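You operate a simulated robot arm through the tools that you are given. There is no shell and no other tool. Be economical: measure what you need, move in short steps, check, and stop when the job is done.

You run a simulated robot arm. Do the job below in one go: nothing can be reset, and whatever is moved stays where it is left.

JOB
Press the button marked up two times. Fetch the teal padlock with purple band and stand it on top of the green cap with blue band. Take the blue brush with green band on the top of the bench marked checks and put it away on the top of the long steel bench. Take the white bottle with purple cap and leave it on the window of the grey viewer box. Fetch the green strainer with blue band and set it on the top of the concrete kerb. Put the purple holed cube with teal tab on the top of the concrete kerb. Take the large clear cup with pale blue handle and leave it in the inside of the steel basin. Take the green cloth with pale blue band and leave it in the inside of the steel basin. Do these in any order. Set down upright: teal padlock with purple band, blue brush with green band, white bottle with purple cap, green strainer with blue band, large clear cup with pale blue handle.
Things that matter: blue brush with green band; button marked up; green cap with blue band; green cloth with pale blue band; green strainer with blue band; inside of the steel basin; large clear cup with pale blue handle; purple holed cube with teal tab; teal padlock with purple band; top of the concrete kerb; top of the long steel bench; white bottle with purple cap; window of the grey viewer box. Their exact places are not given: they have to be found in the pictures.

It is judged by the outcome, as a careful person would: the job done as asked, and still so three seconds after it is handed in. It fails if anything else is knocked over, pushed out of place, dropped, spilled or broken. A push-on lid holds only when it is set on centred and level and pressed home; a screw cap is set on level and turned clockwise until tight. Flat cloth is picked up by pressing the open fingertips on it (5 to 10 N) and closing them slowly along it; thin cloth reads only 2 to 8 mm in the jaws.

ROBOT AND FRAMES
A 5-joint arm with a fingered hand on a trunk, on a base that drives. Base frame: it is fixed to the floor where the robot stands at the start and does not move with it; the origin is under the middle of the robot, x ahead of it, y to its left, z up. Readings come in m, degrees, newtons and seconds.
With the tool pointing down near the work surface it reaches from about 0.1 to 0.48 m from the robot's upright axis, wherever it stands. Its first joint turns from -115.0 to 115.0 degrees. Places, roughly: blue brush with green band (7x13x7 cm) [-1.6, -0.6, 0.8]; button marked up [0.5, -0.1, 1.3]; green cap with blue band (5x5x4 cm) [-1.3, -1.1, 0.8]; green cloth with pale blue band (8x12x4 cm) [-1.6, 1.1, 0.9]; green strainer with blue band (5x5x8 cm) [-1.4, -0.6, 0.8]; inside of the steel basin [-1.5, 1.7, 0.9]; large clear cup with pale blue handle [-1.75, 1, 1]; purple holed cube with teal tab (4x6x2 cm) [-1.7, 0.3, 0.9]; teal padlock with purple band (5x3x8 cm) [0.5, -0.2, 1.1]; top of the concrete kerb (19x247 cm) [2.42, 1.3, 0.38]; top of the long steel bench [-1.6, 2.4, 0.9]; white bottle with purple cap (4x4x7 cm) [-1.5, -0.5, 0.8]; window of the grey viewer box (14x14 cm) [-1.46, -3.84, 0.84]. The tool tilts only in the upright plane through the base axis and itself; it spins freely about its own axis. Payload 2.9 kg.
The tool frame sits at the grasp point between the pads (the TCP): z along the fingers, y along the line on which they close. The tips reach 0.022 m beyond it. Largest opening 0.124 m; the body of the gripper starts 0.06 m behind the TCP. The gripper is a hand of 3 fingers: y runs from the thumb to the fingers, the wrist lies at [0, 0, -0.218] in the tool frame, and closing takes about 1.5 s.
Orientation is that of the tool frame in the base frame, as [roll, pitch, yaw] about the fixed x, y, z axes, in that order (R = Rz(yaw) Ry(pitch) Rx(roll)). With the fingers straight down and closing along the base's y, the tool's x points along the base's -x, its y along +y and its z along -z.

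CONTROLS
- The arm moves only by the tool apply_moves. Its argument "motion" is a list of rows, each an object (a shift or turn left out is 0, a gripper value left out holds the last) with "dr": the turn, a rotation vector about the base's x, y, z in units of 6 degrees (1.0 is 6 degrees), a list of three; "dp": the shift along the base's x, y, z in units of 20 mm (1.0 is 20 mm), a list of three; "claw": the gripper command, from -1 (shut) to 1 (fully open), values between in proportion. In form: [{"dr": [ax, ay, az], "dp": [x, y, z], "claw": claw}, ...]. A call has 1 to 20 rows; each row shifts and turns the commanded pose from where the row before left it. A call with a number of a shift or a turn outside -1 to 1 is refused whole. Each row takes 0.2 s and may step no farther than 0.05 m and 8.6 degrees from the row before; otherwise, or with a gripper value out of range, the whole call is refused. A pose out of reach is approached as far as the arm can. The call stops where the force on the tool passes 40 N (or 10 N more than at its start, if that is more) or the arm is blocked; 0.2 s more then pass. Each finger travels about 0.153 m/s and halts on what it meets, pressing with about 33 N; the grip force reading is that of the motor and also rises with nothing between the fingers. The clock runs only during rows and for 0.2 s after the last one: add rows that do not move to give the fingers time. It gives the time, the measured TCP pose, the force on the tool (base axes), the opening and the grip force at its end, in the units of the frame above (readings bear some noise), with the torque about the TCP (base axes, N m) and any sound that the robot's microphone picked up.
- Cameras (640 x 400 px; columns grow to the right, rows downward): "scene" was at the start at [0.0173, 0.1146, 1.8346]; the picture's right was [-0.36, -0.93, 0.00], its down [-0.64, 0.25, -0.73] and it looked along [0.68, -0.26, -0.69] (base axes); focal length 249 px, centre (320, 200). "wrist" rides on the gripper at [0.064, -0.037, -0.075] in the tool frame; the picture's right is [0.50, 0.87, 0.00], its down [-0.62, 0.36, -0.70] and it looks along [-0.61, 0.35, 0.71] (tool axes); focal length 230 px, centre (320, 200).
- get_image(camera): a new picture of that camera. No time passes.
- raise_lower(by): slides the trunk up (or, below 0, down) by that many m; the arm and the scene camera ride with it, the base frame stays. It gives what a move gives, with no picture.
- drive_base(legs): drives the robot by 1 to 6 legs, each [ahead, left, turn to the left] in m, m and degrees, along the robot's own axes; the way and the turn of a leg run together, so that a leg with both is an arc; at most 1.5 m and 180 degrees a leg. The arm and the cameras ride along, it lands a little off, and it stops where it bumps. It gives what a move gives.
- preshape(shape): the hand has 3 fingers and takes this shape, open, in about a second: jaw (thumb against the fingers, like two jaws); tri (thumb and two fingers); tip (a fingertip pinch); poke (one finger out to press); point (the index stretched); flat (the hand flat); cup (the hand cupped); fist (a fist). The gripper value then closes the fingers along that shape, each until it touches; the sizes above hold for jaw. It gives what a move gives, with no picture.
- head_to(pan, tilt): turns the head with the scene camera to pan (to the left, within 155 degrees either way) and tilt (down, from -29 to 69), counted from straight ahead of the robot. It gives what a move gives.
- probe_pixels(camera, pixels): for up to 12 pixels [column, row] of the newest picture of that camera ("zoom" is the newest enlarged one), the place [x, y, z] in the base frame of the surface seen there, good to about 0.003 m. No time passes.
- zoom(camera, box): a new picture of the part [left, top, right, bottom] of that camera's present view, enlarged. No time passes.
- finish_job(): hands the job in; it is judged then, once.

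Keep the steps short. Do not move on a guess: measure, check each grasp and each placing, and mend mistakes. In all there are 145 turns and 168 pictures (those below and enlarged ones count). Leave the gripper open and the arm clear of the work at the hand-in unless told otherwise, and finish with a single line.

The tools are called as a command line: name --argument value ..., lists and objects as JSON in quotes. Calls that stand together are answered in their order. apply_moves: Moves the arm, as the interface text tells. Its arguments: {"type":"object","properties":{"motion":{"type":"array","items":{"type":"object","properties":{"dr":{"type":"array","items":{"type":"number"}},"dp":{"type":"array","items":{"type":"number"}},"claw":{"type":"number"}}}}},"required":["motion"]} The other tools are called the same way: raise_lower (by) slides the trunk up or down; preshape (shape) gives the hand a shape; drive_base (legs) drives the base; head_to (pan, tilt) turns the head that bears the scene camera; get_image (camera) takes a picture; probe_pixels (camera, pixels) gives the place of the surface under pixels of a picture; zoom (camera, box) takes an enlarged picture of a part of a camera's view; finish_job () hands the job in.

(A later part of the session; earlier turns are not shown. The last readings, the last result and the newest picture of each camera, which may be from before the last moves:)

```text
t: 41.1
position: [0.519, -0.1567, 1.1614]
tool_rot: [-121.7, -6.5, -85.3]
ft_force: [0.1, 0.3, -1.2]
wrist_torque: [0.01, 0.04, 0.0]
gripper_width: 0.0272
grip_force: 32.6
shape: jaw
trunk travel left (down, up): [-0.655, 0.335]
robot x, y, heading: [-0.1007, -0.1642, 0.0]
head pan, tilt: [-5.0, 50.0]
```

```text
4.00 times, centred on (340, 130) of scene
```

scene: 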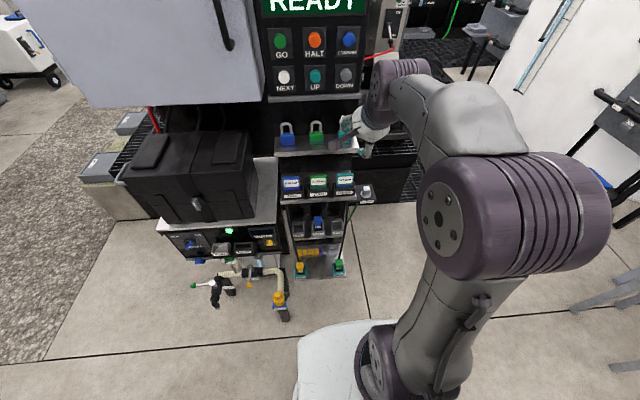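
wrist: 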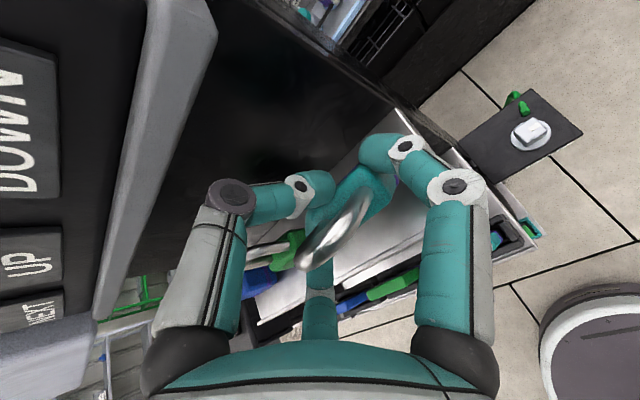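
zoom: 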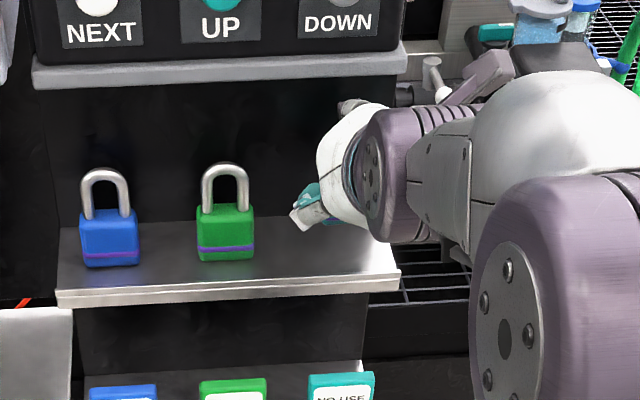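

The padlock is held, tilted somewhat. I'll retract the arm, back the base off, and look around for the route.

apply_moves --motion '[{"dp": [-0.9, 0, 0.3]}, {"dp": [-0.9, 0, 0]}, {"dp": [-0.9, 0, 0]}, {"dp": [-0.9, 0, 0]}, {"dp": [-0.9, 0, 0]}, {"dp": [-0.9, 0, 0]}, {"dp": [-0.9, 0, 0]}]'

drive_base --legs '[[-0.15, 0, 0]]'

head_to --pan -140 --tilt 30

get_image --camera "scene"

head_to --pan 150 --tilt 30

get_image --camera "scene"

get_image --camera "wrist"

```text
t: 42.7
position: [0.3922, -0.1564, 1.1661]
tool_rot: [-121.6, -6.4, -85.1]
ft_force: [0.1, -0.2, -0.4]
wrist_torque: [-0.02, 0.0, -0.01]
gripper_width: 0.0267
grip_force: 32.8
shape: jaw
trunk travel left (down, up): [-0.655, 0.335]
robot x, y, heading: [-0.1027, -0.1653, 0.3]
head pan, tilt: [-5.0, 50.0]
```

```text
t: 44.1
position: [0.2441, -0.1574, 1.1682]
tool_rot: [-121.5, -6.4, -85.2]
ft_force: [0.6, 0.3, -1.4]
wrist_torque: [0.01, 0.0, 0.01]
gripper_width: 0.0267
grip_force: 33.3
shape: jaw
trunk travel left (down, up): [-0.655, 0.335]
robot x, y, heading: [-0.2518, -0.163, -0.0]
head pan, tilt: [-5.0, 50.0]
```

```text
t: 46.2
position: [0.246, -0.159, 1.1692]
tool_rot: [-121.7, -6.3, -85.4]
ft_force: [0.3, 0.3, -0.7]
wrist_torque: [-0.03, -0.03, 0.03]
gripper_width: 0.0268
grip_force: 33.0
shape: jaw
trunk travel left (down, up): [-0.655, 0.335]
robot x, y, heading: [-0.2564, -0.1613, 0.2]
head pan, tilt: [-140.0, 30.0]
```

```text
135 pictures are left
```

scene: 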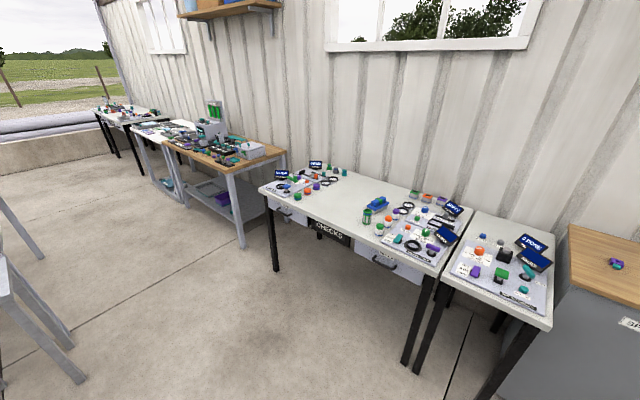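

```text
t: 50.2
position: [0.2454, -0.158, 1.1663]
tool_rot: [-121.7, -6.4, -85.3]
ft_force: [0.0, 0.2, -0.8]
wrist_torque: [-0.02, 0.0, 0.0]
gripper_width: 0.0266
grip_force: 32.7
shape: jaw
trunk travel left (down, up): [-0.655, 0.335]
robot x, y, heading: [-0.2487, -0.1609, 0.1]
head pan, tilt: [150.0, 30.0]
```

```text
134 pictures are left
```

scene: 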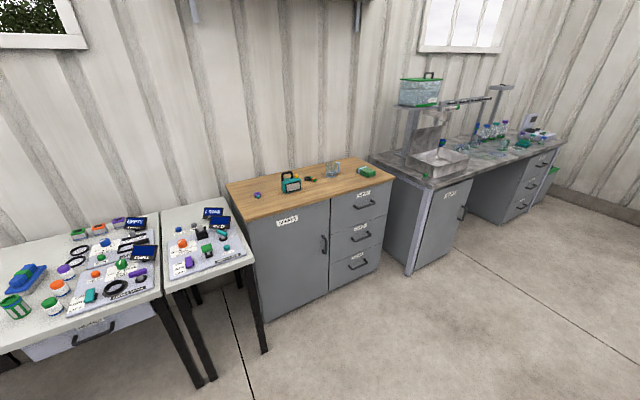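

```text
133 pictures are left
```

wrist: 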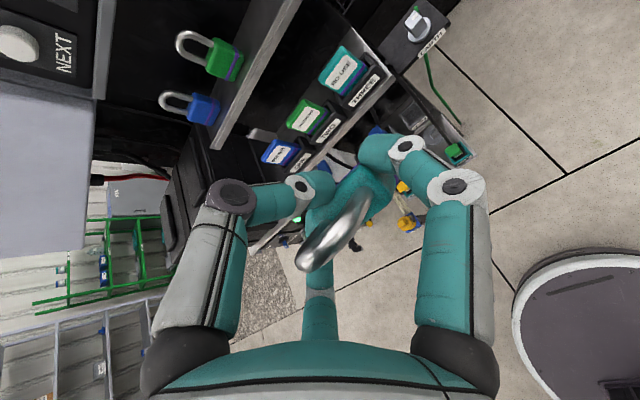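

I have a good overview: a row of benches along the wall at x ≈ -1.5. I'll measure the padlock's tilt in the hand and zoom in on the checks bench.

probe_pixels --camera "wrist" --pixels '[[308, 262], [335, 230], [355, 205], [350, 185], [380, 195], [370, 175], [330, 260], [385, 185]]'

head_to --pan -140 --tilt 30

zoom --camera "scene" --box '[255, 150, 475, 290]'

probe_pixels --camera "scene" --pixels '[[265, 195], [295, 198], [340, 185], [345, 165], [430, 265], [440, 200], [375, 205], [300, 250], [410, 365], [275, 270]]'

```text
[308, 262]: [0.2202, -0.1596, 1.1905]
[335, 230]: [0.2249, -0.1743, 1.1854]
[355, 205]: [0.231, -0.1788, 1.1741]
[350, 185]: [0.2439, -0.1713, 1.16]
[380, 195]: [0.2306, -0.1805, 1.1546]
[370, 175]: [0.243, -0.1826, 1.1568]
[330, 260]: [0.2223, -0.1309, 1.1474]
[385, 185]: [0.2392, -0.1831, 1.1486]
```

```text
t: 54.2
position: [0.2457, -0.1576, 1.1664]
tool_rot: [-121.7, -6.4, -85.2]
ft_force: [0.2, 0.3, -1.1]
wrist_torque: [0.01, 0.0, 0.03]
gripper_width: 0.0269
grip_force: 32.8
shape: jaw
trunk travel left (down, up): [-0.655, 0.335]
robot x, y, heading: [-0.2534, -0.1653, -0.1]
head pan, tilt: [-140.0, 30.0]
```

```text
2.86 times, centred on (365, 220) of scene
```

zoom: 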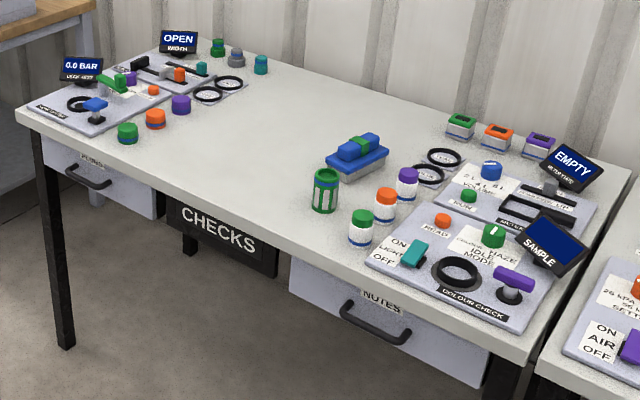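

```text
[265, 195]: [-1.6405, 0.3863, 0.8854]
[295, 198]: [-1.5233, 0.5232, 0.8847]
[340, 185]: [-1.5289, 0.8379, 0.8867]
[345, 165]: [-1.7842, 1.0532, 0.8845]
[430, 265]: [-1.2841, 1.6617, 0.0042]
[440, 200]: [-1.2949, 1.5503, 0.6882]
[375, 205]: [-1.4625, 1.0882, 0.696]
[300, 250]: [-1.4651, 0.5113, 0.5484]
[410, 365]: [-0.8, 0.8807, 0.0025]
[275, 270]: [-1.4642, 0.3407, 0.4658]
```

probe_pixels --camera "zoom" --pixels '[[127, 126], [155, 112], [182, 97], [218, 42], [325, 172], [325, 205], [361, 145], [407, 172], [407, 195], [30, 118], [365, 300], [560, 350]]'

zoom --camera "scene" --box '[265, 155, 355, 205]'

zoom --camera "scene" --box '[350, 185, 430, 245]'

```text
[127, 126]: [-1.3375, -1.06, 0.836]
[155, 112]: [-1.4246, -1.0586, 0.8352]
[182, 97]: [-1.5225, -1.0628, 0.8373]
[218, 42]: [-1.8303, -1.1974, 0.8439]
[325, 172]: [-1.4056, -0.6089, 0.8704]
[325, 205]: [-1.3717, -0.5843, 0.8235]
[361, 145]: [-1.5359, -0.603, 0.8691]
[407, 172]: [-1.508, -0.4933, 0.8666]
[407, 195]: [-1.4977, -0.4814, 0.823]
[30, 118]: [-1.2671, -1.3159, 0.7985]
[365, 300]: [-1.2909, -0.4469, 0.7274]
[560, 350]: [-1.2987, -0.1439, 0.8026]
```

```text
7.11 times, centred on (310, 180) of scene
```

zoom: 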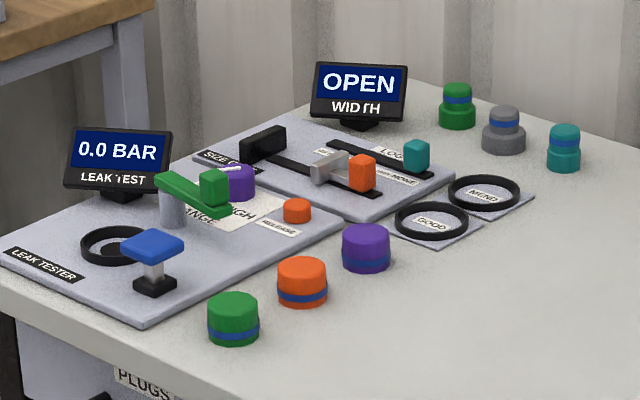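

```text
6.67 times, centred on (390, 215) of scene
```

zoom: 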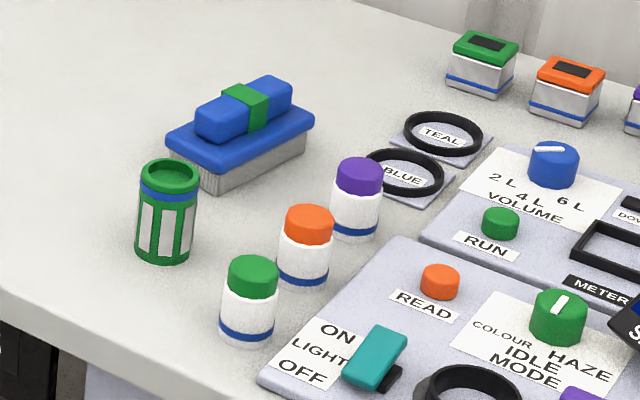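

The green cap with blue band is at (-1.34, -1.06), top z ≈ 0.836. The padlock's shackle leans about 22° back toward the robot, so I'll pitch the tool down about 22° and view it from the head.

apply_moves --motion '[{"dr": [0, 1, 0], "dp": [0, 0, 0.5]}, {"dr": [0, 1, 0], "dp": [0, 0, 0.5]}, {"dr": [0, 1, 0]}, {"dr": [0, 0.7, 0]}, {}]'

head_to --pan -10 --tilt 50

get_image --camera "scene"

get_image --camera "wrist"

```text
t: 55.4
position: [0.2463, -0.1577, 1.187]
tool_rot: [-143.9, -4.4, -83.3]
ft_force: [-0.7, 0.2, -0.9]
wrist_torque: [0.01, -0.01, 0.01]
gripper_width: 0.0268
grip_force: 33.1
shape: jaw
trunk travel left (down, up): [-0.655, 0.335]
robot x, y, heading: [-0.2506, -0.1595, -0.1]
head pan, tilt: [-140.0, 30.0]
```

```text
t: 57.5
position: [0.2453, -0.1572, 1.1865]
tool_rot: [-143.9, -4.5, -83.1]
ft_force: [-0.4, 0.4, -1.0]
wrist_torque: [0.0, -0.02, -0.01]
gripper_width: 0.0264
grip_force: 33.1
shape: jaw
trunk travel left (down, up): [-0.655, 0.335]
robot x, y, heading: [-0.2503, -0.1641, 0.2]
head pan, tilt: [-10.0, 50.0]
```

```text
129 pictures are left
```

scene: 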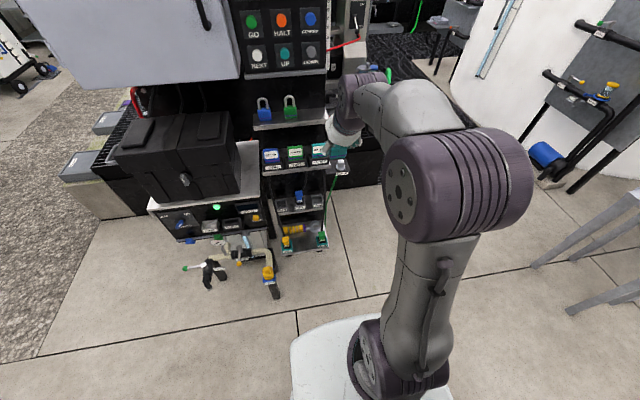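

```text
128 pictures are left
```

wrist: 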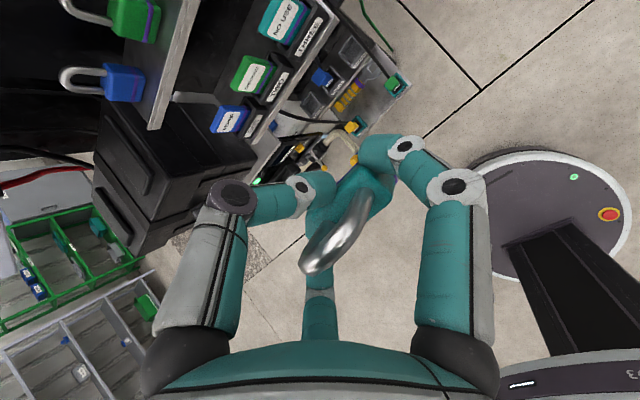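

zoom --camera "wrist" --box '[270, 130, 430, 290]'

probe_pixels --camera "wrist" --pixels '[[308, 265], [330, 250], [350, 215], [368, 190], [353, 190], [345, 180], [362, 172], [340, 200], [380, 190], [375, 205]]'

zoom --camera "scene" --box '[300, 100, 380, 180]'

```text
2.50 times, centred on (350, 210) of wrist
```

zoom: 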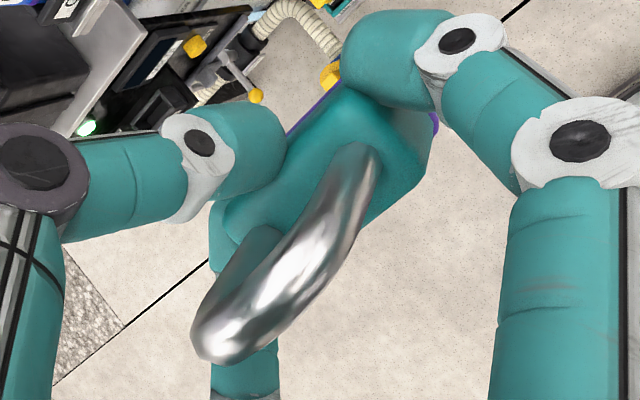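

```text
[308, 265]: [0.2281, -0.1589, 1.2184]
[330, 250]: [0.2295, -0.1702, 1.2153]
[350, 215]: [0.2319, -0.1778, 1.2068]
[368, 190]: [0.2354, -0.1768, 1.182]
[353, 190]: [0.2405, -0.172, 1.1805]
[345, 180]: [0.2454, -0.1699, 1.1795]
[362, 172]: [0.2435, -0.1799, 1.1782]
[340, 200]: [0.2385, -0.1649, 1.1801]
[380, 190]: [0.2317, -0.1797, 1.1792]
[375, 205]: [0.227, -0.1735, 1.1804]
```

```text
5.00 times, centred on (340, 140) of scene
```

zoom: 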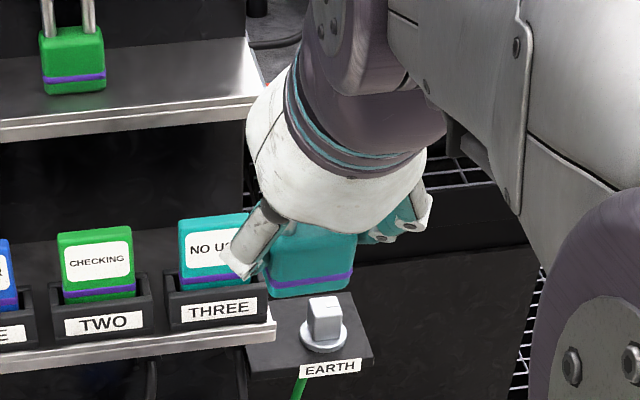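

The padlock body's top is now level at z ≈ 1.180, so it's upright. I'll probe its front face in the zoom for the exact offset from the TCP.

probe_pixels --camera "zoom" --pixels '[[310, 265], [310, 285], [345, 285], [340, 240], [275, 275], [310, 245], [350, 262], [272, 292]]'

```text
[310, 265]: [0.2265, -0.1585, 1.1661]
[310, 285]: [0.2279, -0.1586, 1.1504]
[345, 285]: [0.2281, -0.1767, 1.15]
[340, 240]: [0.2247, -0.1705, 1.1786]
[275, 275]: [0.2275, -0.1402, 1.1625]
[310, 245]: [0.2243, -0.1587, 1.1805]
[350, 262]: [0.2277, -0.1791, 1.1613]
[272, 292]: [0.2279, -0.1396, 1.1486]
```

The padlock centre is at TCP + (-0.005, -0.002), with its bottom 0.048 below the TCP. I'll back up and turn around to face the benches.

drive_base --legs '[[-0.25, 0, 0], [0, 0, 180]]'

head_to --pan 40 --tilt 40

get_image --camera "scene"

probe_pixels --camera "scene" --pixels '[[100, 350], [200, 380], [60, 200], [30, 300], [300, 300], [320, 380]]'

```text
t: 66.7
position: [-0.9983, -0.172, 1.1867]
tool_rot: [-143.9, -4.5, 97.1]
ft_force: [0.1, -0.6, -0.6]
wrist_torque: [0.0, 0.02, 0.03]
gripper_width: 0.0264
grip_force: 32.7
shape: jaw
trunk travel left (down, up): [-0.655, 0.335]
robot x, y, heading: [-0.4983, -0.164, -179.7]
head pan, tilt: [-10.0, 50.0]
```

```text
t: 67.8
position: [-0.9967, -0.1716, 1.1864]
tool_rot: [-144.0, -4.5, 97.1]
ft_force: [0.7, -0.8, -0.5]
wrist_torque: [-0.03, 0.03, 0.0]
gripper_width: 0.0263
grip_force: 32.9
shape: jaw
trunk travel left (down, up): [-0.655, 0.335]
robot x, y, heading: [-0.4982, -0.1632, -179.6]
head pan, tilt: [40.0, 40.0]
```

```text
125 pictures are left
```

scene: 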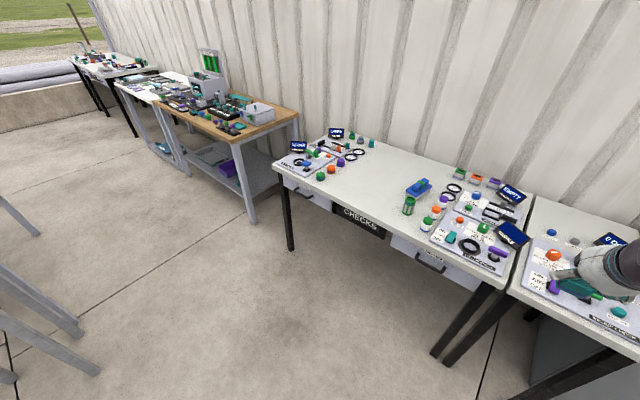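

```text
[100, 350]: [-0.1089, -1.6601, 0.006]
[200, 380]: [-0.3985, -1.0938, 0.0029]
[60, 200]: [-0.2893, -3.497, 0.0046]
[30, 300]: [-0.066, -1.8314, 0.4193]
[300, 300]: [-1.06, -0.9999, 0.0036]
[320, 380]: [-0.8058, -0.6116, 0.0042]
```

The floor is clear to about (-0.8, -1.06). I'll drive left 0.89 then ahead 0.3 with the padlock high.

drive_base --legs '[[0, 0.89, 0], [0.3, 0, 0]]'

head_to --pan 20 --tilt 50

get_image --camera "scene"

get_image --camera "wrist"

```text
t: 74.3
position: [-1.2892, -1.0951, 1.1863]
tool_rot: [-143.9, -4.5, 97.4]
ft_force: [-0.2, -0.9, -1.4]
wrist_torque: [0.02, 0.0, -0.01]
gripper_width: 0.0264
grip_force: 33.3
shape: jaw
trunk travel left (down, up): [-0.655, 0.335]
robot x, y, heading: [-0.7947, -1.0865, -179.3]
head pan, tilt: [40.0, 40.0]
```

```text
t: 75.1
position: [-1.2881, -1.0955, 1.1875]
tool_rot: [-143.8, -4.4, 97.5]
ft_force: [-0.2, 0.1, -0.6]
wrist_torque: [0.01, 0.0, 0.04]
gripper_width: 0.026
grip_force: 33.1
shape: jaw
trunk travel left (down, up): [-0.655, 0.335]
robot x, y, heading: [-0.7929, -1.0856, -179.3]
head pan, tilt: [20.0, 50.0]
```

```text
124 pictures are left
```

scene: 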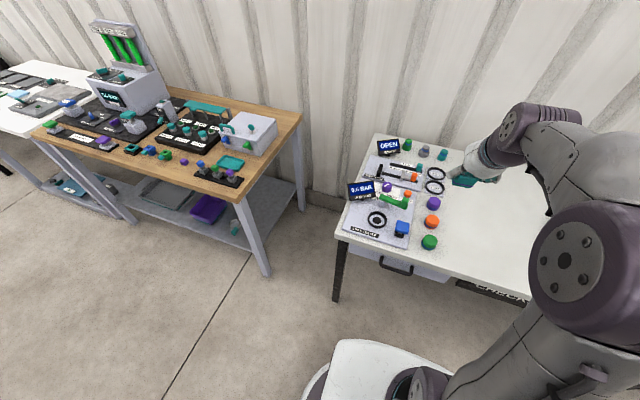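

```text
123 pictures are left
```

wrist: 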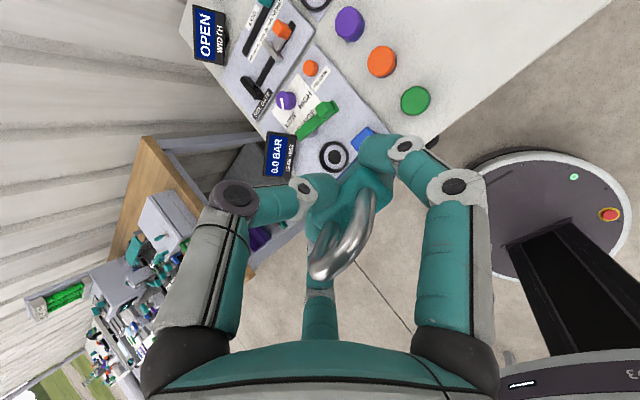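

I'll probe the cap's top rim for its centre in a zoomed scene view.

zoom --camera "scene" --box '[400, 180, 480, 260]'

probe_pixels --camera "wrist" --pixels '[[415, 100], [405, 100], [427, 98], [416, 88], [415, 112], [440, 100], [382, 60]]'

```text
5.00 times, centred on (440, 220) of scene
```

zoom: 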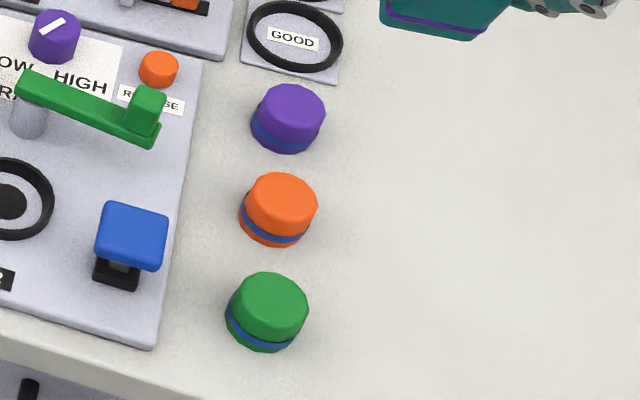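

```text
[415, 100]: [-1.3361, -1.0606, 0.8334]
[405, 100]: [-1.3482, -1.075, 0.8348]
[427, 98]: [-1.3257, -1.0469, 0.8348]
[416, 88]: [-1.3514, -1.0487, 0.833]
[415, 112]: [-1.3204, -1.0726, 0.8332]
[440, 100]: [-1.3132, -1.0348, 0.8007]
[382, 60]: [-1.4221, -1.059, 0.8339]
```

The cap top centre is (-1.336, -1.061), z 0.834. I'll drive right 0.033 and ahead 0.03, trim the pitch 3°, and lower the trunk 0.24.

drive_base --legs '[[0.03, -0.033, 0]]'

apply_moves --motion '[{"dr": [0, -0.5, 0]}, {}]'

raise_lower --by -0.24

get_image --camera "scene"

get_image --camera "wrist"

```text
t: 76.0
position: [-1.3206, -1.0619, 1.1862]
tool_rot: [-143.9, -4.5, 97.5]
ft_force: [-0.8, 0.1, -1.1]
wrist_torque: [-0.02, 0.02, 0.01]
gripper_width: 0.0264
grip_force: 32.5
shape: jaw
trunk travel left (down, up): [-0.655, 0.335]
robot x, y, heading: [-0.8215, -1.0496, -179.2]
head pan, tilt: [20.0, 50.0]
```

```text
t: 76.6
position: [-1.3196, -1.0629, 1.186]
tool_rot: [-146.9, -4.0, 97.8]
ft_force: [0.4, -0.4, -1.8]
wrist_torque: [0.0, -0.07, -0.02]
gripper_width: 0.0261
grip_force: 33.2
shape: jaw
trunk travel left (down, up): [-0.655, 0.335]
robot x, y, heading: [-0.8263, -1.0516, -179.2]
head pan, tilt: [20.0, 50.0]
```

```text
t: 79.1
position: [-1.32, -1.0628, 0.9464]
tool_rot: [-146.8, -4.0, 97.8]
ft_force: [-0.1, 1.2, -1.5]
wrist_torque: [0.0, -0.02, -0.01]
gripper_width: 0.026
grip_force: 33.5
shape: jaw
trunk travel left (down, up): [-0.415, 0.575]
robot x, y, heading: [-0.8231, -1.0544, -179.4]
head pan, tilt: [20.0, 50.0]
```

```text
121 pictures are left
```

scene: 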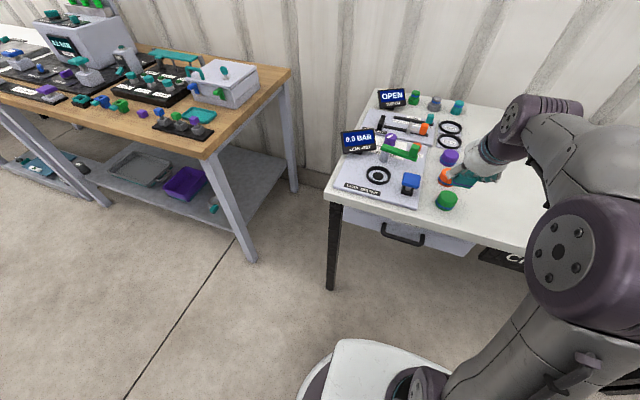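

```text
120 pictures are left
```

wrist: 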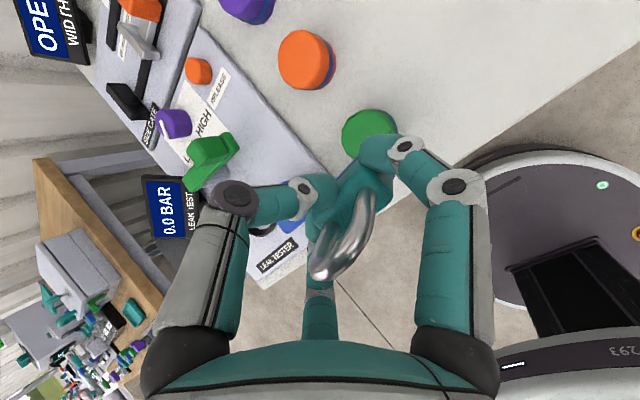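

zoom --camera "scene" --box '[430, 140, 510, 220]'

probe_pixels --camera "wrist" --pixels '[[368, 190], [345, 180], [340, 200], [380, 190], [375, 205], [325, 265], [362, 172], [370, 130], [350, 130]]'

```text
5.00 times, centred on (470, 180) of scene
```

zoom: 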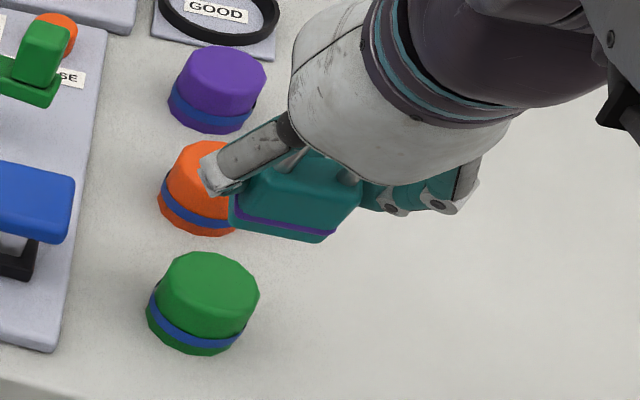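

```text
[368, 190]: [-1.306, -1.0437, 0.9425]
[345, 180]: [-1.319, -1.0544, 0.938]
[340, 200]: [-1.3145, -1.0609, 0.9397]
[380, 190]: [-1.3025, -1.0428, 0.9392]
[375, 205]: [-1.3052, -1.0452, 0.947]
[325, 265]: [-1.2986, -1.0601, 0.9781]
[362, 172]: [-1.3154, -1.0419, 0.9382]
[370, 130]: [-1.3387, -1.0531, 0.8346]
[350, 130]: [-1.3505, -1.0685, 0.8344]
```

probe_pixels --camera "zoom" --pixels '[[300, 190], [295, 205], [290, 222], [330, 210], [325, 228], [255, 200], [245, 215], [285, 230], [300, 175], [345, 200], [320, 237]]'

```text
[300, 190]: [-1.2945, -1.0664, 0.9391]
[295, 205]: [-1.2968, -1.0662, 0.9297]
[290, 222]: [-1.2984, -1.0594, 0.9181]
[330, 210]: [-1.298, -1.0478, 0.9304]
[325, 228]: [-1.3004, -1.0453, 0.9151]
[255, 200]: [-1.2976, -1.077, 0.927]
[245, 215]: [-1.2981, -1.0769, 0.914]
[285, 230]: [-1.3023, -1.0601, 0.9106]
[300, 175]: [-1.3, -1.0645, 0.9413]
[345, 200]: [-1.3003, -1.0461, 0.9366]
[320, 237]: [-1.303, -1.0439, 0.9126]
```

The readings are noisy, so I'll take a tighter zoom of the held padlock.

zoom --camera "scene" --box '[454, 160, 494, 194]'

probe_pixels --camera "zoom" --pixels '[[320, 170], [320, 190], [320, 210], [320, 230], [320, 250], [320, 270], [320, 290], [250, 200], [250, 230], [250, 260], [380, 230], [380, 270]]'

```text
11.76 times, centred on (474, 177) of scene
```

zoom: 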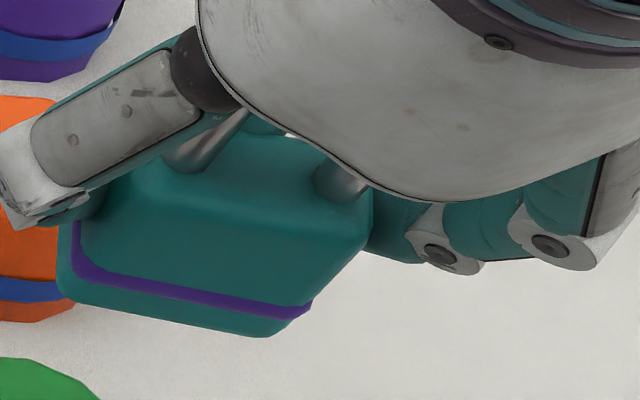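

```text
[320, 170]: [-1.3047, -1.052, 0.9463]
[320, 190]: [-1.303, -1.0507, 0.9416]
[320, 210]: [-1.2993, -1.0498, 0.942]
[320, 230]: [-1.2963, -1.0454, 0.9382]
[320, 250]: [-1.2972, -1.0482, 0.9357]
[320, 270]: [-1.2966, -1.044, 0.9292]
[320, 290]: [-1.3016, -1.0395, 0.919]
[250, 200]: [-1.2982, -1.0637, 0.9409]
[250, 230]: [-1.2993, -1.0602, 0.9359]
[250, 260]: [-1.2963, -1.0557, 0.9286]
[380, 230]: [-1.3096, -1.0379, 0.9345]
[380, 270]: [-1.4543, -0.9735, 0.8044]
```

The padlock is upright within noise, with its centre at about (-1.310, -1.061) and bottom at about 0.897. I'll shift -0.0255 in x over the cap and descend 5.5 cm.

apply_moves --motion '[{"dp": [-0.7, 0, 0]}, {"dp": [-0.57, 0, 0]}, {"dp": [0, 0, -0.9]}, {"dp": [0, 0, -0.9]}, {"dp": [0, 0, -0.7]}, {}]'

zoom --camera "scene" --box '[420, 150, 500, 230]'

get_image --camera "wrist"

```text
t: 80.5
position: [-1.3462, -1.063, 0.895]
tool_rot: [-147.0, -4.2, 97.8]
ft_force: [0.2, 0.7, -0.8]
wrist_torque: [0.0, 0.02, 0.0]
gripper_width: 0.0259
grip_force: 32.5
shape: jaw
trunk travel left (down, up): [-0.415, 0.575]
robot x, y, heading: [-0.8232, -1.0507, -179.5]
head pan, tilt: [20.0, 50.0]
```

```text
5.00 times, centred on (460, 190) of scene
```

zoom: 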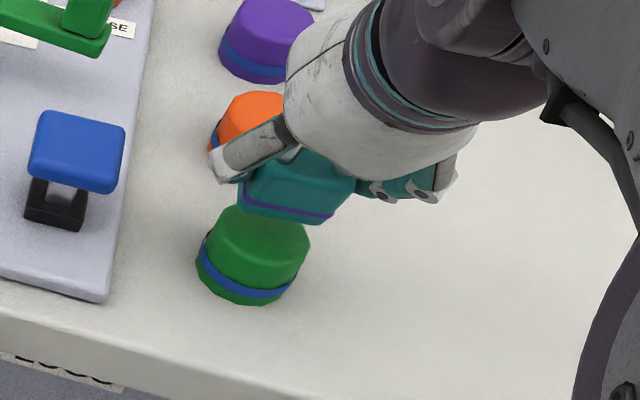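

```text
116 pictures are left
```

wrist: 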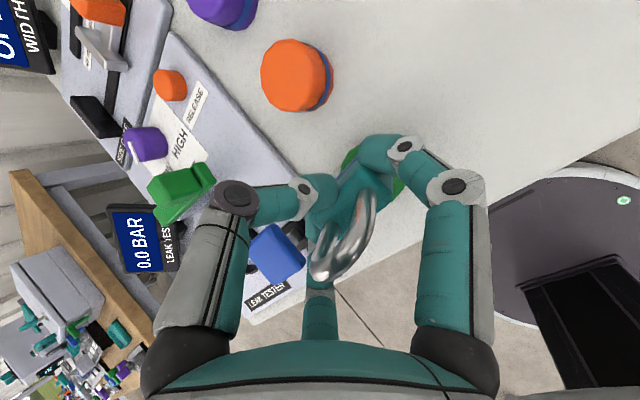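

probe_pixels --camera "zoom" --pixels '[[290, 190], [290, 200], [265, 195], [325, 198], [262, 180], [340, 185], [255, 225], [285, 230], [250, 250], [220, 240], [298, 245]]'

```text
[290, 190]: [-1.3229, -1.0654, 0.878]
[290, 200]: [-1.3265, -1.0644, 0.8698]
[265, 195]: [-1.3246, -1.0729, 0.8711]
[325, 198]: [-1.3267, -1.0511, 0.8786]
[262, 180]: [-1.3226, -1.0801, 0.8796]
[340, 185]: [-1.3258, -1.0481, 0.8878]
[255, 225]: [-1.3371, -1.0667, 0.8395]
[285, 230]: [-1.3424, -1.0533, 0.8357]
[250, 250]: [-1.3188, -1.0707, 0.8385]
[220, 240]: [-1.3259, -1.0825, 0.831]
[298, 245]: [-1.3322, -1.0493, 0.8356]
```

Aligned over the cap, about 1 cm above it. I'll lower gently until contact.

apply_moves --motion '[{"dp": [0, 0, -0.2]}, {"dp": [0, 0, -0.2]}, {}]'

apply_moves --motion '[{"dp": [0, 0, -0.1]}, {"dp": [0, 0, -0.1]}, {}]'

```text
t: 81.3
position: [-1.3458, -1.0633, 0.8872]
tool_rot: [-146.9, -4.2, 97.8]
ft_force: [0.1, -0.2, -0.5]
wrist_torque: [0.0, 0.02, 0.0]
gripper_width: 0.0261
grip_force: 33.3
shape: jaw
trunk travel left (down, up): [-0.415, 0.575]
robot x, y, heading: [-0.8231, -1.0509, -179.2]
head pan, tilt: [20.0, 50.0]
```

```text
t: 82.1
position: [-1.3449, -1.0629, 0.8829]
tool_rot: [-146.9, -4.2, 97.8]
ft_force: [0.3, 0.3, -0.9]
wrist_torque: [-0.01, 0.0, -0.03]
gripper_width: 0.0261
grip_force: 33.1
shape: jaw
trunk travel left (down, up): [-0.415, 0.575]
robot x, y, heading: [-0.8229, -1.0516, -179.4]
head pan, tilt: [20.0, 50.0]
```

apply_moves --motion '[{"dp": [0, 0, -0.1]}, {}]'

apply_moves --motion '[{"dp": [0, 0, -0.1]}, {}]'

apply_moves --motion '[{"dp": [0, 0, -0.05]}, {}]'

zoom --camera "scene" --box '[430, 160, 490, 220]'

```text
t: 82.7
position: [-1.3447, -1.0636, 0.8812]
tool_rot: [-146.8, -4.2, 97.6]
ft_force: [-0.5, -0.4, 2.7]
wrist_torque: [0.06, 0.0, 0.01]
gripper_width: 0.0263
grip_force: 32.9
shape: jaw
trunk travel left (down, up): [-0.415, 0.575]
robot x, y, heading: [-0.8225, -1.0521, -179.2]
head pan, tilt: [20.0, 50.0]
```

```text
t: 83.3
position: [-1.3435, -1.0648, 0.8821]
tool_rot: [-146.6, -4.1, 97.9]
ft_force: [-3.2, -1.4, 11.9]
wrist_torque: [0.03, -0.03, 0.03]
gripper_width: 0.0261
grip_force: 32.6
shape: jaw
trunk travel left (down, up): [-0.415, 0.575]
robot x, y, heading: [-0.829, -1.0493, -179.3]
head pan, tilt: [20.0, 50.0]
```

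```text
t: 83.9
position: [-1.3444, -1.0626, 0.8799]
tool_rot: [-146.8, -4.2, 97.7]
ft_force: [-2.7, -0.4, 14.0]
wrist_torque: [-0.01, -0.12, 0.05]
gripper_width: 0.0264
grip_force: 33.2
shape: jaw
trunk travel left (down, up): [-0.415, 0.575]
robot x, y, heading: [-0.8211, -1.0491, -179.2]
head pan, tilt: [20.0, 50.0]
```

```text
6.67 times, centred on (460, 190) of scene
```

zoom: 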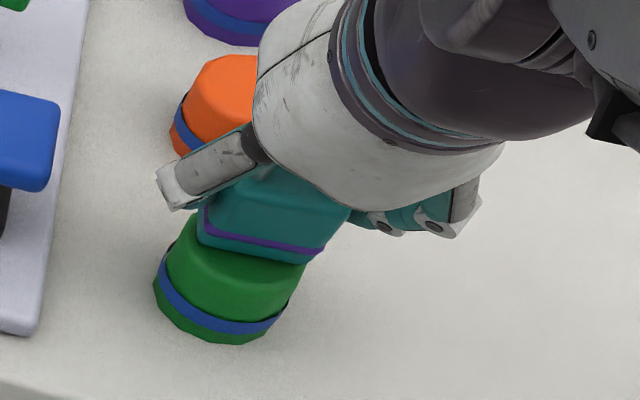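

Contact is at about 14 N. I'll check the centring by probing the padlock's lower front edge and the visible cap top.

probe_pixels --camera "zoom" --pixels '[[260, 252], [205, 238], [300, 258], [260, 262], [240, 310], [235, 290], [180, 270], [172, 258], [285, 290], [295, 275], [250, 225]]'

```text
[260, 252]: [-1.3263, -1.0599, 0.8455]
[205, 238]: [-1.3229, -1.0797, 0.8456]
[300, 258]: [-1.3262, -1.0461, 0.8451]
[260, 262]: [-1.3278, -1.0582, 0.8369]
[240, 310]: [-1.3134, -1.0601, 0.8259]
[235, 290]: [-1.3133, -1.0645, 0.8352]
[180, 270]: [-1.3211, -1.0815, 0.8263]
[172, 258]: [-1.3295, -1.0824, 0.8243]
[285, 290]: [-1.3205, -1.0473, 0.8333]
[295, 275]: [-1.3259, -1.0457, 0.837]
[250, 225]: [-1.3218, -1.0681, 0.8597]
```

zoom --camera "scene" --box '[442, 172, 476, 206]'

probe_pixels --camera "zoom" --pixels '[[300, 160], [300, 175], [300, 190], [300, 205], [300, 220], [300, 235], [300, 250], [300, 265], [400, 180], [400, 210], [400, 240], [400, 265]]'

```text
11.76 times, centred on (459, 189) of scene
```

zoom: 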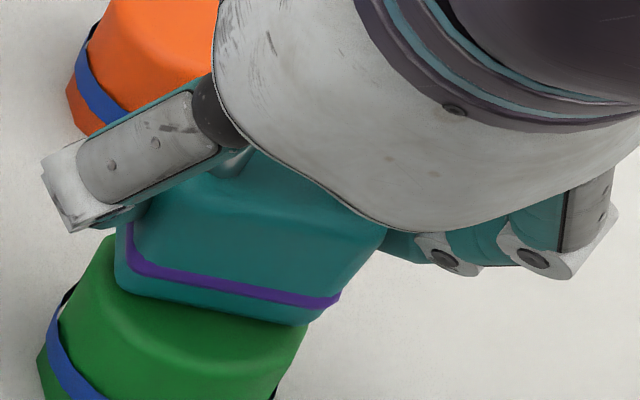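

```text
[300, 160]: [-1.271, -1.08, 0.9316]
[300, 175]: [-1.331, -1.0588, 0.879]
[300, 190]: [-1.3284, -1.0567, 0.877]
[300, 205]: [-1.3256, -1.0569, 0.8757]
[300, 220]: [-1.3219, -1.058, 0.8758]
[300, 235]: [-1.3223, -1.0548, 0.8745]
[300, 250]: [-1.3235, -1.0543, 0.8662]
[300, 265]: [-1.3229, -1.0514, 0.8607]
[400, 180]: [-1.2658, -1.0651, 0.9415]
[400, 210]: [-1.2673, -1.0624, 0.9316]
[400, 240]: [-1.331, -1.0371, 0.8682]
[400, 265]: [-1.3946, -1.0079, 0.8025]
```

The top is level and the front vertical, so it's seated upright. I'll ease the press and open slowly.

apply_moves --motion '[{"dp": [0, 0, 0.1]}, {"claw": -0.5}, {"claw": -0.4}, {"claw": -0.2}, {"claw": 0}, {"claw": 0.2}, {"claw": 0.37}, {}, {}]'

get_image --camera "wrist"

zoom --camera "scene" --box '[430, 160, 490, 220]'

```text
t: 85.9
position: [-1.3447, -1.0636, 0.8812]
tool_rot: [-146.9, -4.2, 97.9]
ft_force: [0.2, -0.5, 0.0]
wrist_torque: [0.01, 0.0, 0.0]
gripper_width: 0.0847
grip_force: 0.0
shape: jaw
trunk travel left (down, up): [-0.415, 0.575]
robot x, y, heading: [-0.8286, -1.0515, -179.2]
head pan, tilt: [20.0, 50.0]
```

```text
113 pictures are left
```

wrist: 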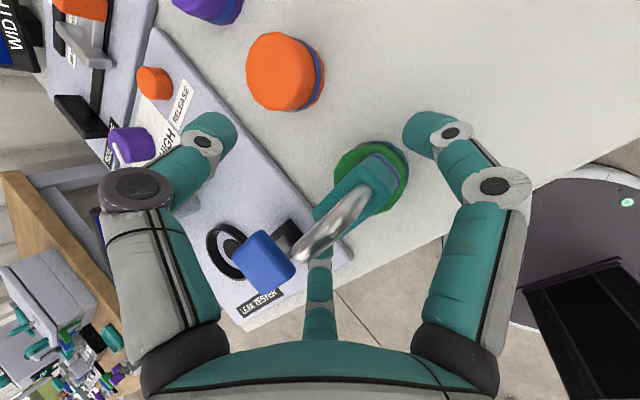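

```text
6.67 times, centred on (460, 190) of scene
```

zoom: 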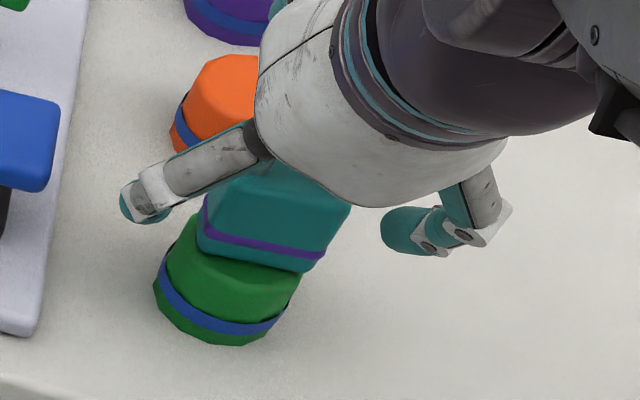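

It stands free. I'll retract along the tool axis (+x, +z).

apply_moves --motion '[{"dp": [0.3, 0, 0.46]}, {"dp": [0.6, 0, 0.92]}, {"dp": [0.6, 0, 0.92]}, {"dp": [0.6, 0, 0.92]}, {"dp": [0.6, 0, 0.92]}, {"dp": [0.6, 0, 0.92]}, {"dp": [0.6, 0, 0.92]}]'

zoom --camera "scene" --box '[400, 130, 500, 230]'

```text
t: 87.5
position: [-1.2656, -1.0632, 1.0005]
tool_rot: [-146.9, -4.1, 98.1]
ft_force: [0.2, -0.3, -0.8]
wrist_torque: [0.01, -0.01, -0.01]
gripper_width: 0.0846
grip_force: 0.1
shape: jaw
trunk travel left (down, up): [-0.415, 0.575]
robot x, y, heading: [-0.8249, -1.0502, -179.0]
head pan, tilt: [20.0, 50.0]
```

```text
4.00 times, centred on (450, 180) of scene
```

zoom: 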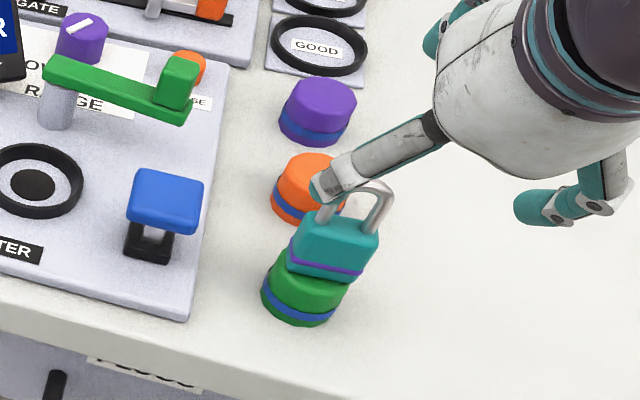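

The padlock stands upright on the green cap. Next is the white bottle with the purple cap at (-1.50, -0.49). I'll raise, drive right 0.56 and ahead 0.17, and pitch the tool to vertical.

raise_lower --by 0.12

drive_base --legs '[[0, -0.55, 0], [0.17, 0, 0]]'

apply_moves --motion '[{"dr": [0, -1, 0]}, {"dr": [0, -1, 0]}, {"dr": [0, -1, 0]}, {"dr": [0, -1, 0]}, {"dr": [0, -1, 0]}, {}]'

head_to --pan 15 --tilt 50

get_image --camera "scene"

get_image --camera "wrist"

```text
t: 89.0
position: [-1.2674, -1.0631, 1.1209]
tool_rot: [-147.0, -4.1, 98.0]
ft_force: [-0.2, -0.1, -0.2]
wrist_torque: [0.0, -0.02, 0.01]
gripper_width: 0.0845
grip_force: 0.1
shape: jaw
trunk travel left (down, up): [-0.535, 0.455]
robot x, y, heading: [-0.8238, -1.0507, -179.1]
head pan, tilt: [20.0, 50.0]
```

```text
t: 93.3
position: [-1.443, -0.5024, 1.1203]
tool_rot: [-146.9, -4.1, 98.0]
ft_force: [1.1, -0.5, 0.4]
wrist_torque: [-0.01, -0.01, 0.0]
gripper_width: 0.0848
grip_force: 0.0
shape: jaw
trunk travel left (down, up): [-0.535, 0.455]
robot x, y, heading: [-0.9973, -0.4901, -179.3]
head pan, tilt: [20.0, 50.0]
```

```text
t: 94.7
position: [-1.441, -0.5009, 1.1194]
tool_rot: [-176.7, -0.4, 98.9]
ft_force: [0.0, -0.1, -0.4]
wrist_torque: [0.0, 0.03, 0.03]
gripper_width: 0.0847
grip_force: 0.1
shape: jaw
trunk travel left (down, up): [-0.535, 0.455]
robot x, y, heading: [-0.9975, -0.4895, -179.5]
head pan, tilt: [20.0, 50.0]
```

```text
t: 95.4
position: [-1.441, -0.5013, 1.1212]
tool_rot: [-176.7, -0.4, 99.0]
ft_force: [-0.1, 1.7, -0.7]
wrist_torque: [0.01, -0.02, -0.03]
gripper_width: 0.0845
grip_force: 0.0
shape: jaw
trunk travel left (down, up): [-0.535, 0.455]
robot x, y, heading: [-1.0013, -0.4921, -179.4]
head pan, tilt: [15.0, 50.0]
```

```text
110 pictures are left
```

scene: 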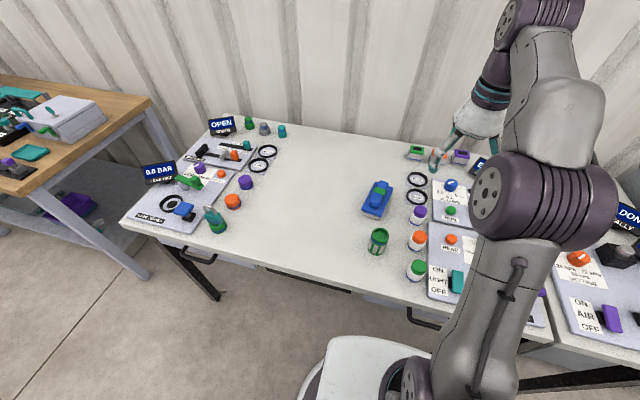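

```text
109 pictures are left
```

wrist: 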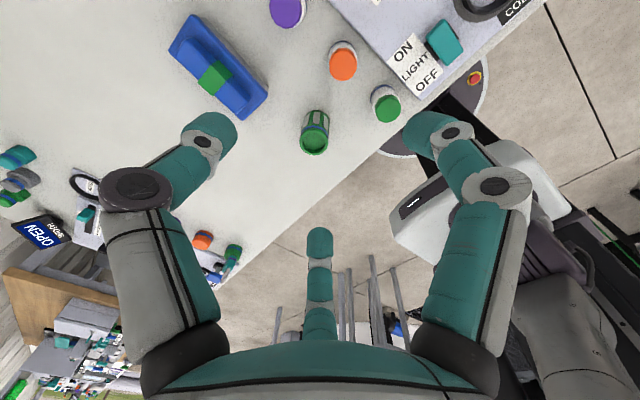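

I'll probe the bottles, brush and strainer precisely in a zoom.

zoom --camera "scene" --box '[350, 160, 450, 290]'

probe_pixels --camera "wrist" --pixels '[[287, 8], [275, 8], [298, 8], [287, 22], [342, 62], [385, 107], [315, 142], [305, 142], [324, 142], [215, 75], [185, 30], [255, 110]]'

```text
3.08 times, centred on (400, 225) of scene
```

zoom: 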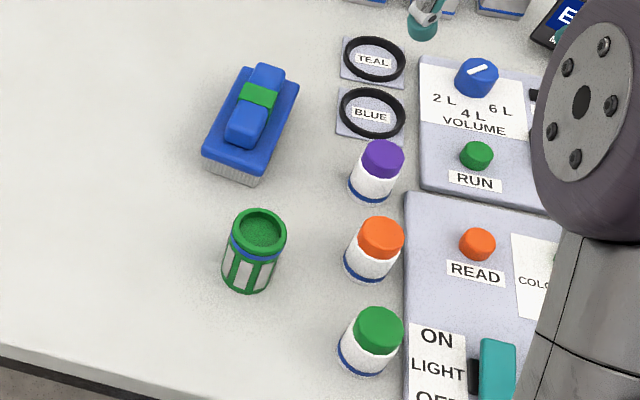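

```text
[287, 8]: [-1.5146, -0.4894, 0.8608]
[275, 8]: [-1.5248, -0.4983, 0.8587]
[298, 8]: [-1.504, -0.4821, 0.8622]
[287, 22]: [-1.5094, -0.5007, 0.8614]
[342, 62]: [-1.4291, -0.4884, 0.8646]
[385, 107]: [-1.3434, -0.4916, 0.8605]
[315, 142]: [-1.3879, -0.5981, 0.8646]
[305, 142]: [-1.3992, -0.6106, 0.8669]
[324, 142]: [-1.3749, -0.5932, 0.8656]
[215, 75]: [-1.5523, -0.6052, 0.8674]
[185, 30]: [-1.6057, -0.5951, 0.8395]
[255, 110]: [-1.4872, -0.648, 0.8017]
```

The bottle centre is about (-1.515, -0.488), cap top z 0.861. I'll check the clearance between the base and the bench before driving closer.

probe_pixels --camera "scene" --pixels '[[370, 340], [340, 345], [320, 375], [360, 300], [200, 255], [385, 330], [430, 325], [420, 380]]'

```text
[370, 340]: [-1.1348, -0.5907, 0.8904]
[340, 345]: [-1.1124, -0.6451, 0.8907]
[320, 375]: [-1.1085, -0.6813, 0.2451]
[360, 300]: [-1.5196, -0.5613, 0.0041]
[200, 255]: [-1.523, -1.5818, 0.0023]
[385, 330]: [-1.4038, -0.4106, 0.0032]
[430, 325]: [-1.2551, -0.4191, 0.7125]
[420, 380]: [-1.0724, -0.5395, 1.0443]
```

The trunk carriage sticks out about 0.14 ahead and the bench edge is at x ≈ -1.26. I'll drive ahead 0.06 and right 0.01, which keeps clear.

drive_base --legs '[[0.06, -0.012, 0]]'

raise_lower --by -0.16

get_image --camera "wrist"

get_image --camera "scene"

```text
t: 96.3
position: [-1.5034, -0.489, 1.1213]
tool_rot: [-176.7, -0.3, 98.8]
ft_force: [0.1, -0.2, -0.5]
wrist_torque: [-0.02, -0.02, -0.01]
gripper_width: 0.0846
grip_force: 0.0
shape: jaw
trunk travel left (down, up): [-0.535, 0.455]
robot x, y, heading: [-1.0604, -0.4787, -179.1]
head pan, tilt: [15.0, 50.0]
```

```text
t: 98.2
position: [-1.5002, -0.4892, 0.961]
tool_rot: [-176.6, -0.5, 99.0]
ft_force: [-0.3, 0.5, 0.4]
wrist_torque: [-0.01, -0.01, 0.02]
gripper_width: 0.0846
grip_force: 0.0
shape: jaw
trunk travel left (down, up): [-0.375, 0.615]
robot x, y, heading: [-1.0614, -0.4782, -179.4]
head pan, tilt: [15.0, 50.0]
```

```text
107 pictures are left
```

wrist: 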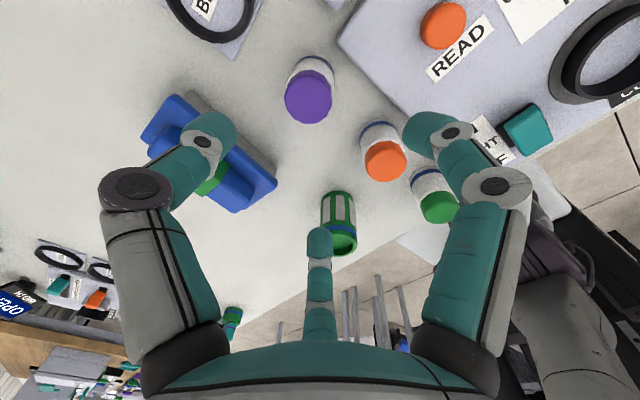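

```text
106 pictures are left
```

scene: 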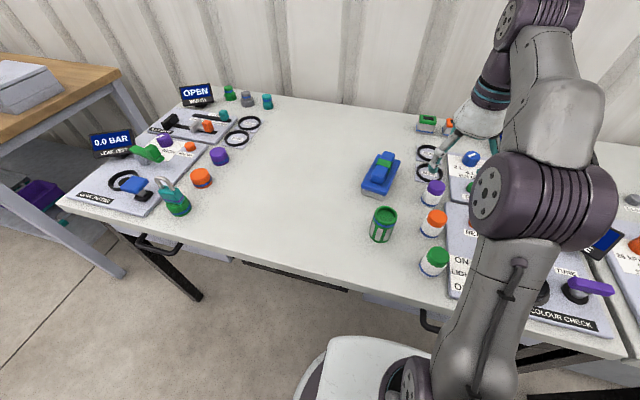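

probe_pixels --camera "wrist" --pixels '[[308, 97], [290, 97], [326, 97], [308, 80], [308, 115], [385, 160], [370, 160], [175, 130], [200, 190], [262, 185], [320, 245], [200, 120]]'

```text
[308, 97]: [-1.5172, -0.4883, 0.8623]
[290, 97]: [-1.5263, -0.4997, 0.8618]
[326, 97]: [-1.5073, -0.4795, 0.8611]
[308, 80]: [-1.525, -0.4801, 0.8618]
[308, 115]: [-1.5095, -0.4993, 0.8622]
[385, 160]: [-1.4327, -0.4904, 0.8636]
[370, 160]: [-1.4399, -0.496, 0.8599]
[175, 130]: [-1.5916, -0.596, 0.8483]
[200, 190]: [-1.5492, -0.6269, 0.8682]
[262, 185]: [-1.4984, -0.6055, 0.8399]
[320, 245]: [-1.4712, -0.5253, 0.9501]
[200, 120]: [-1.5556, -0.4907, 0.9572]
```

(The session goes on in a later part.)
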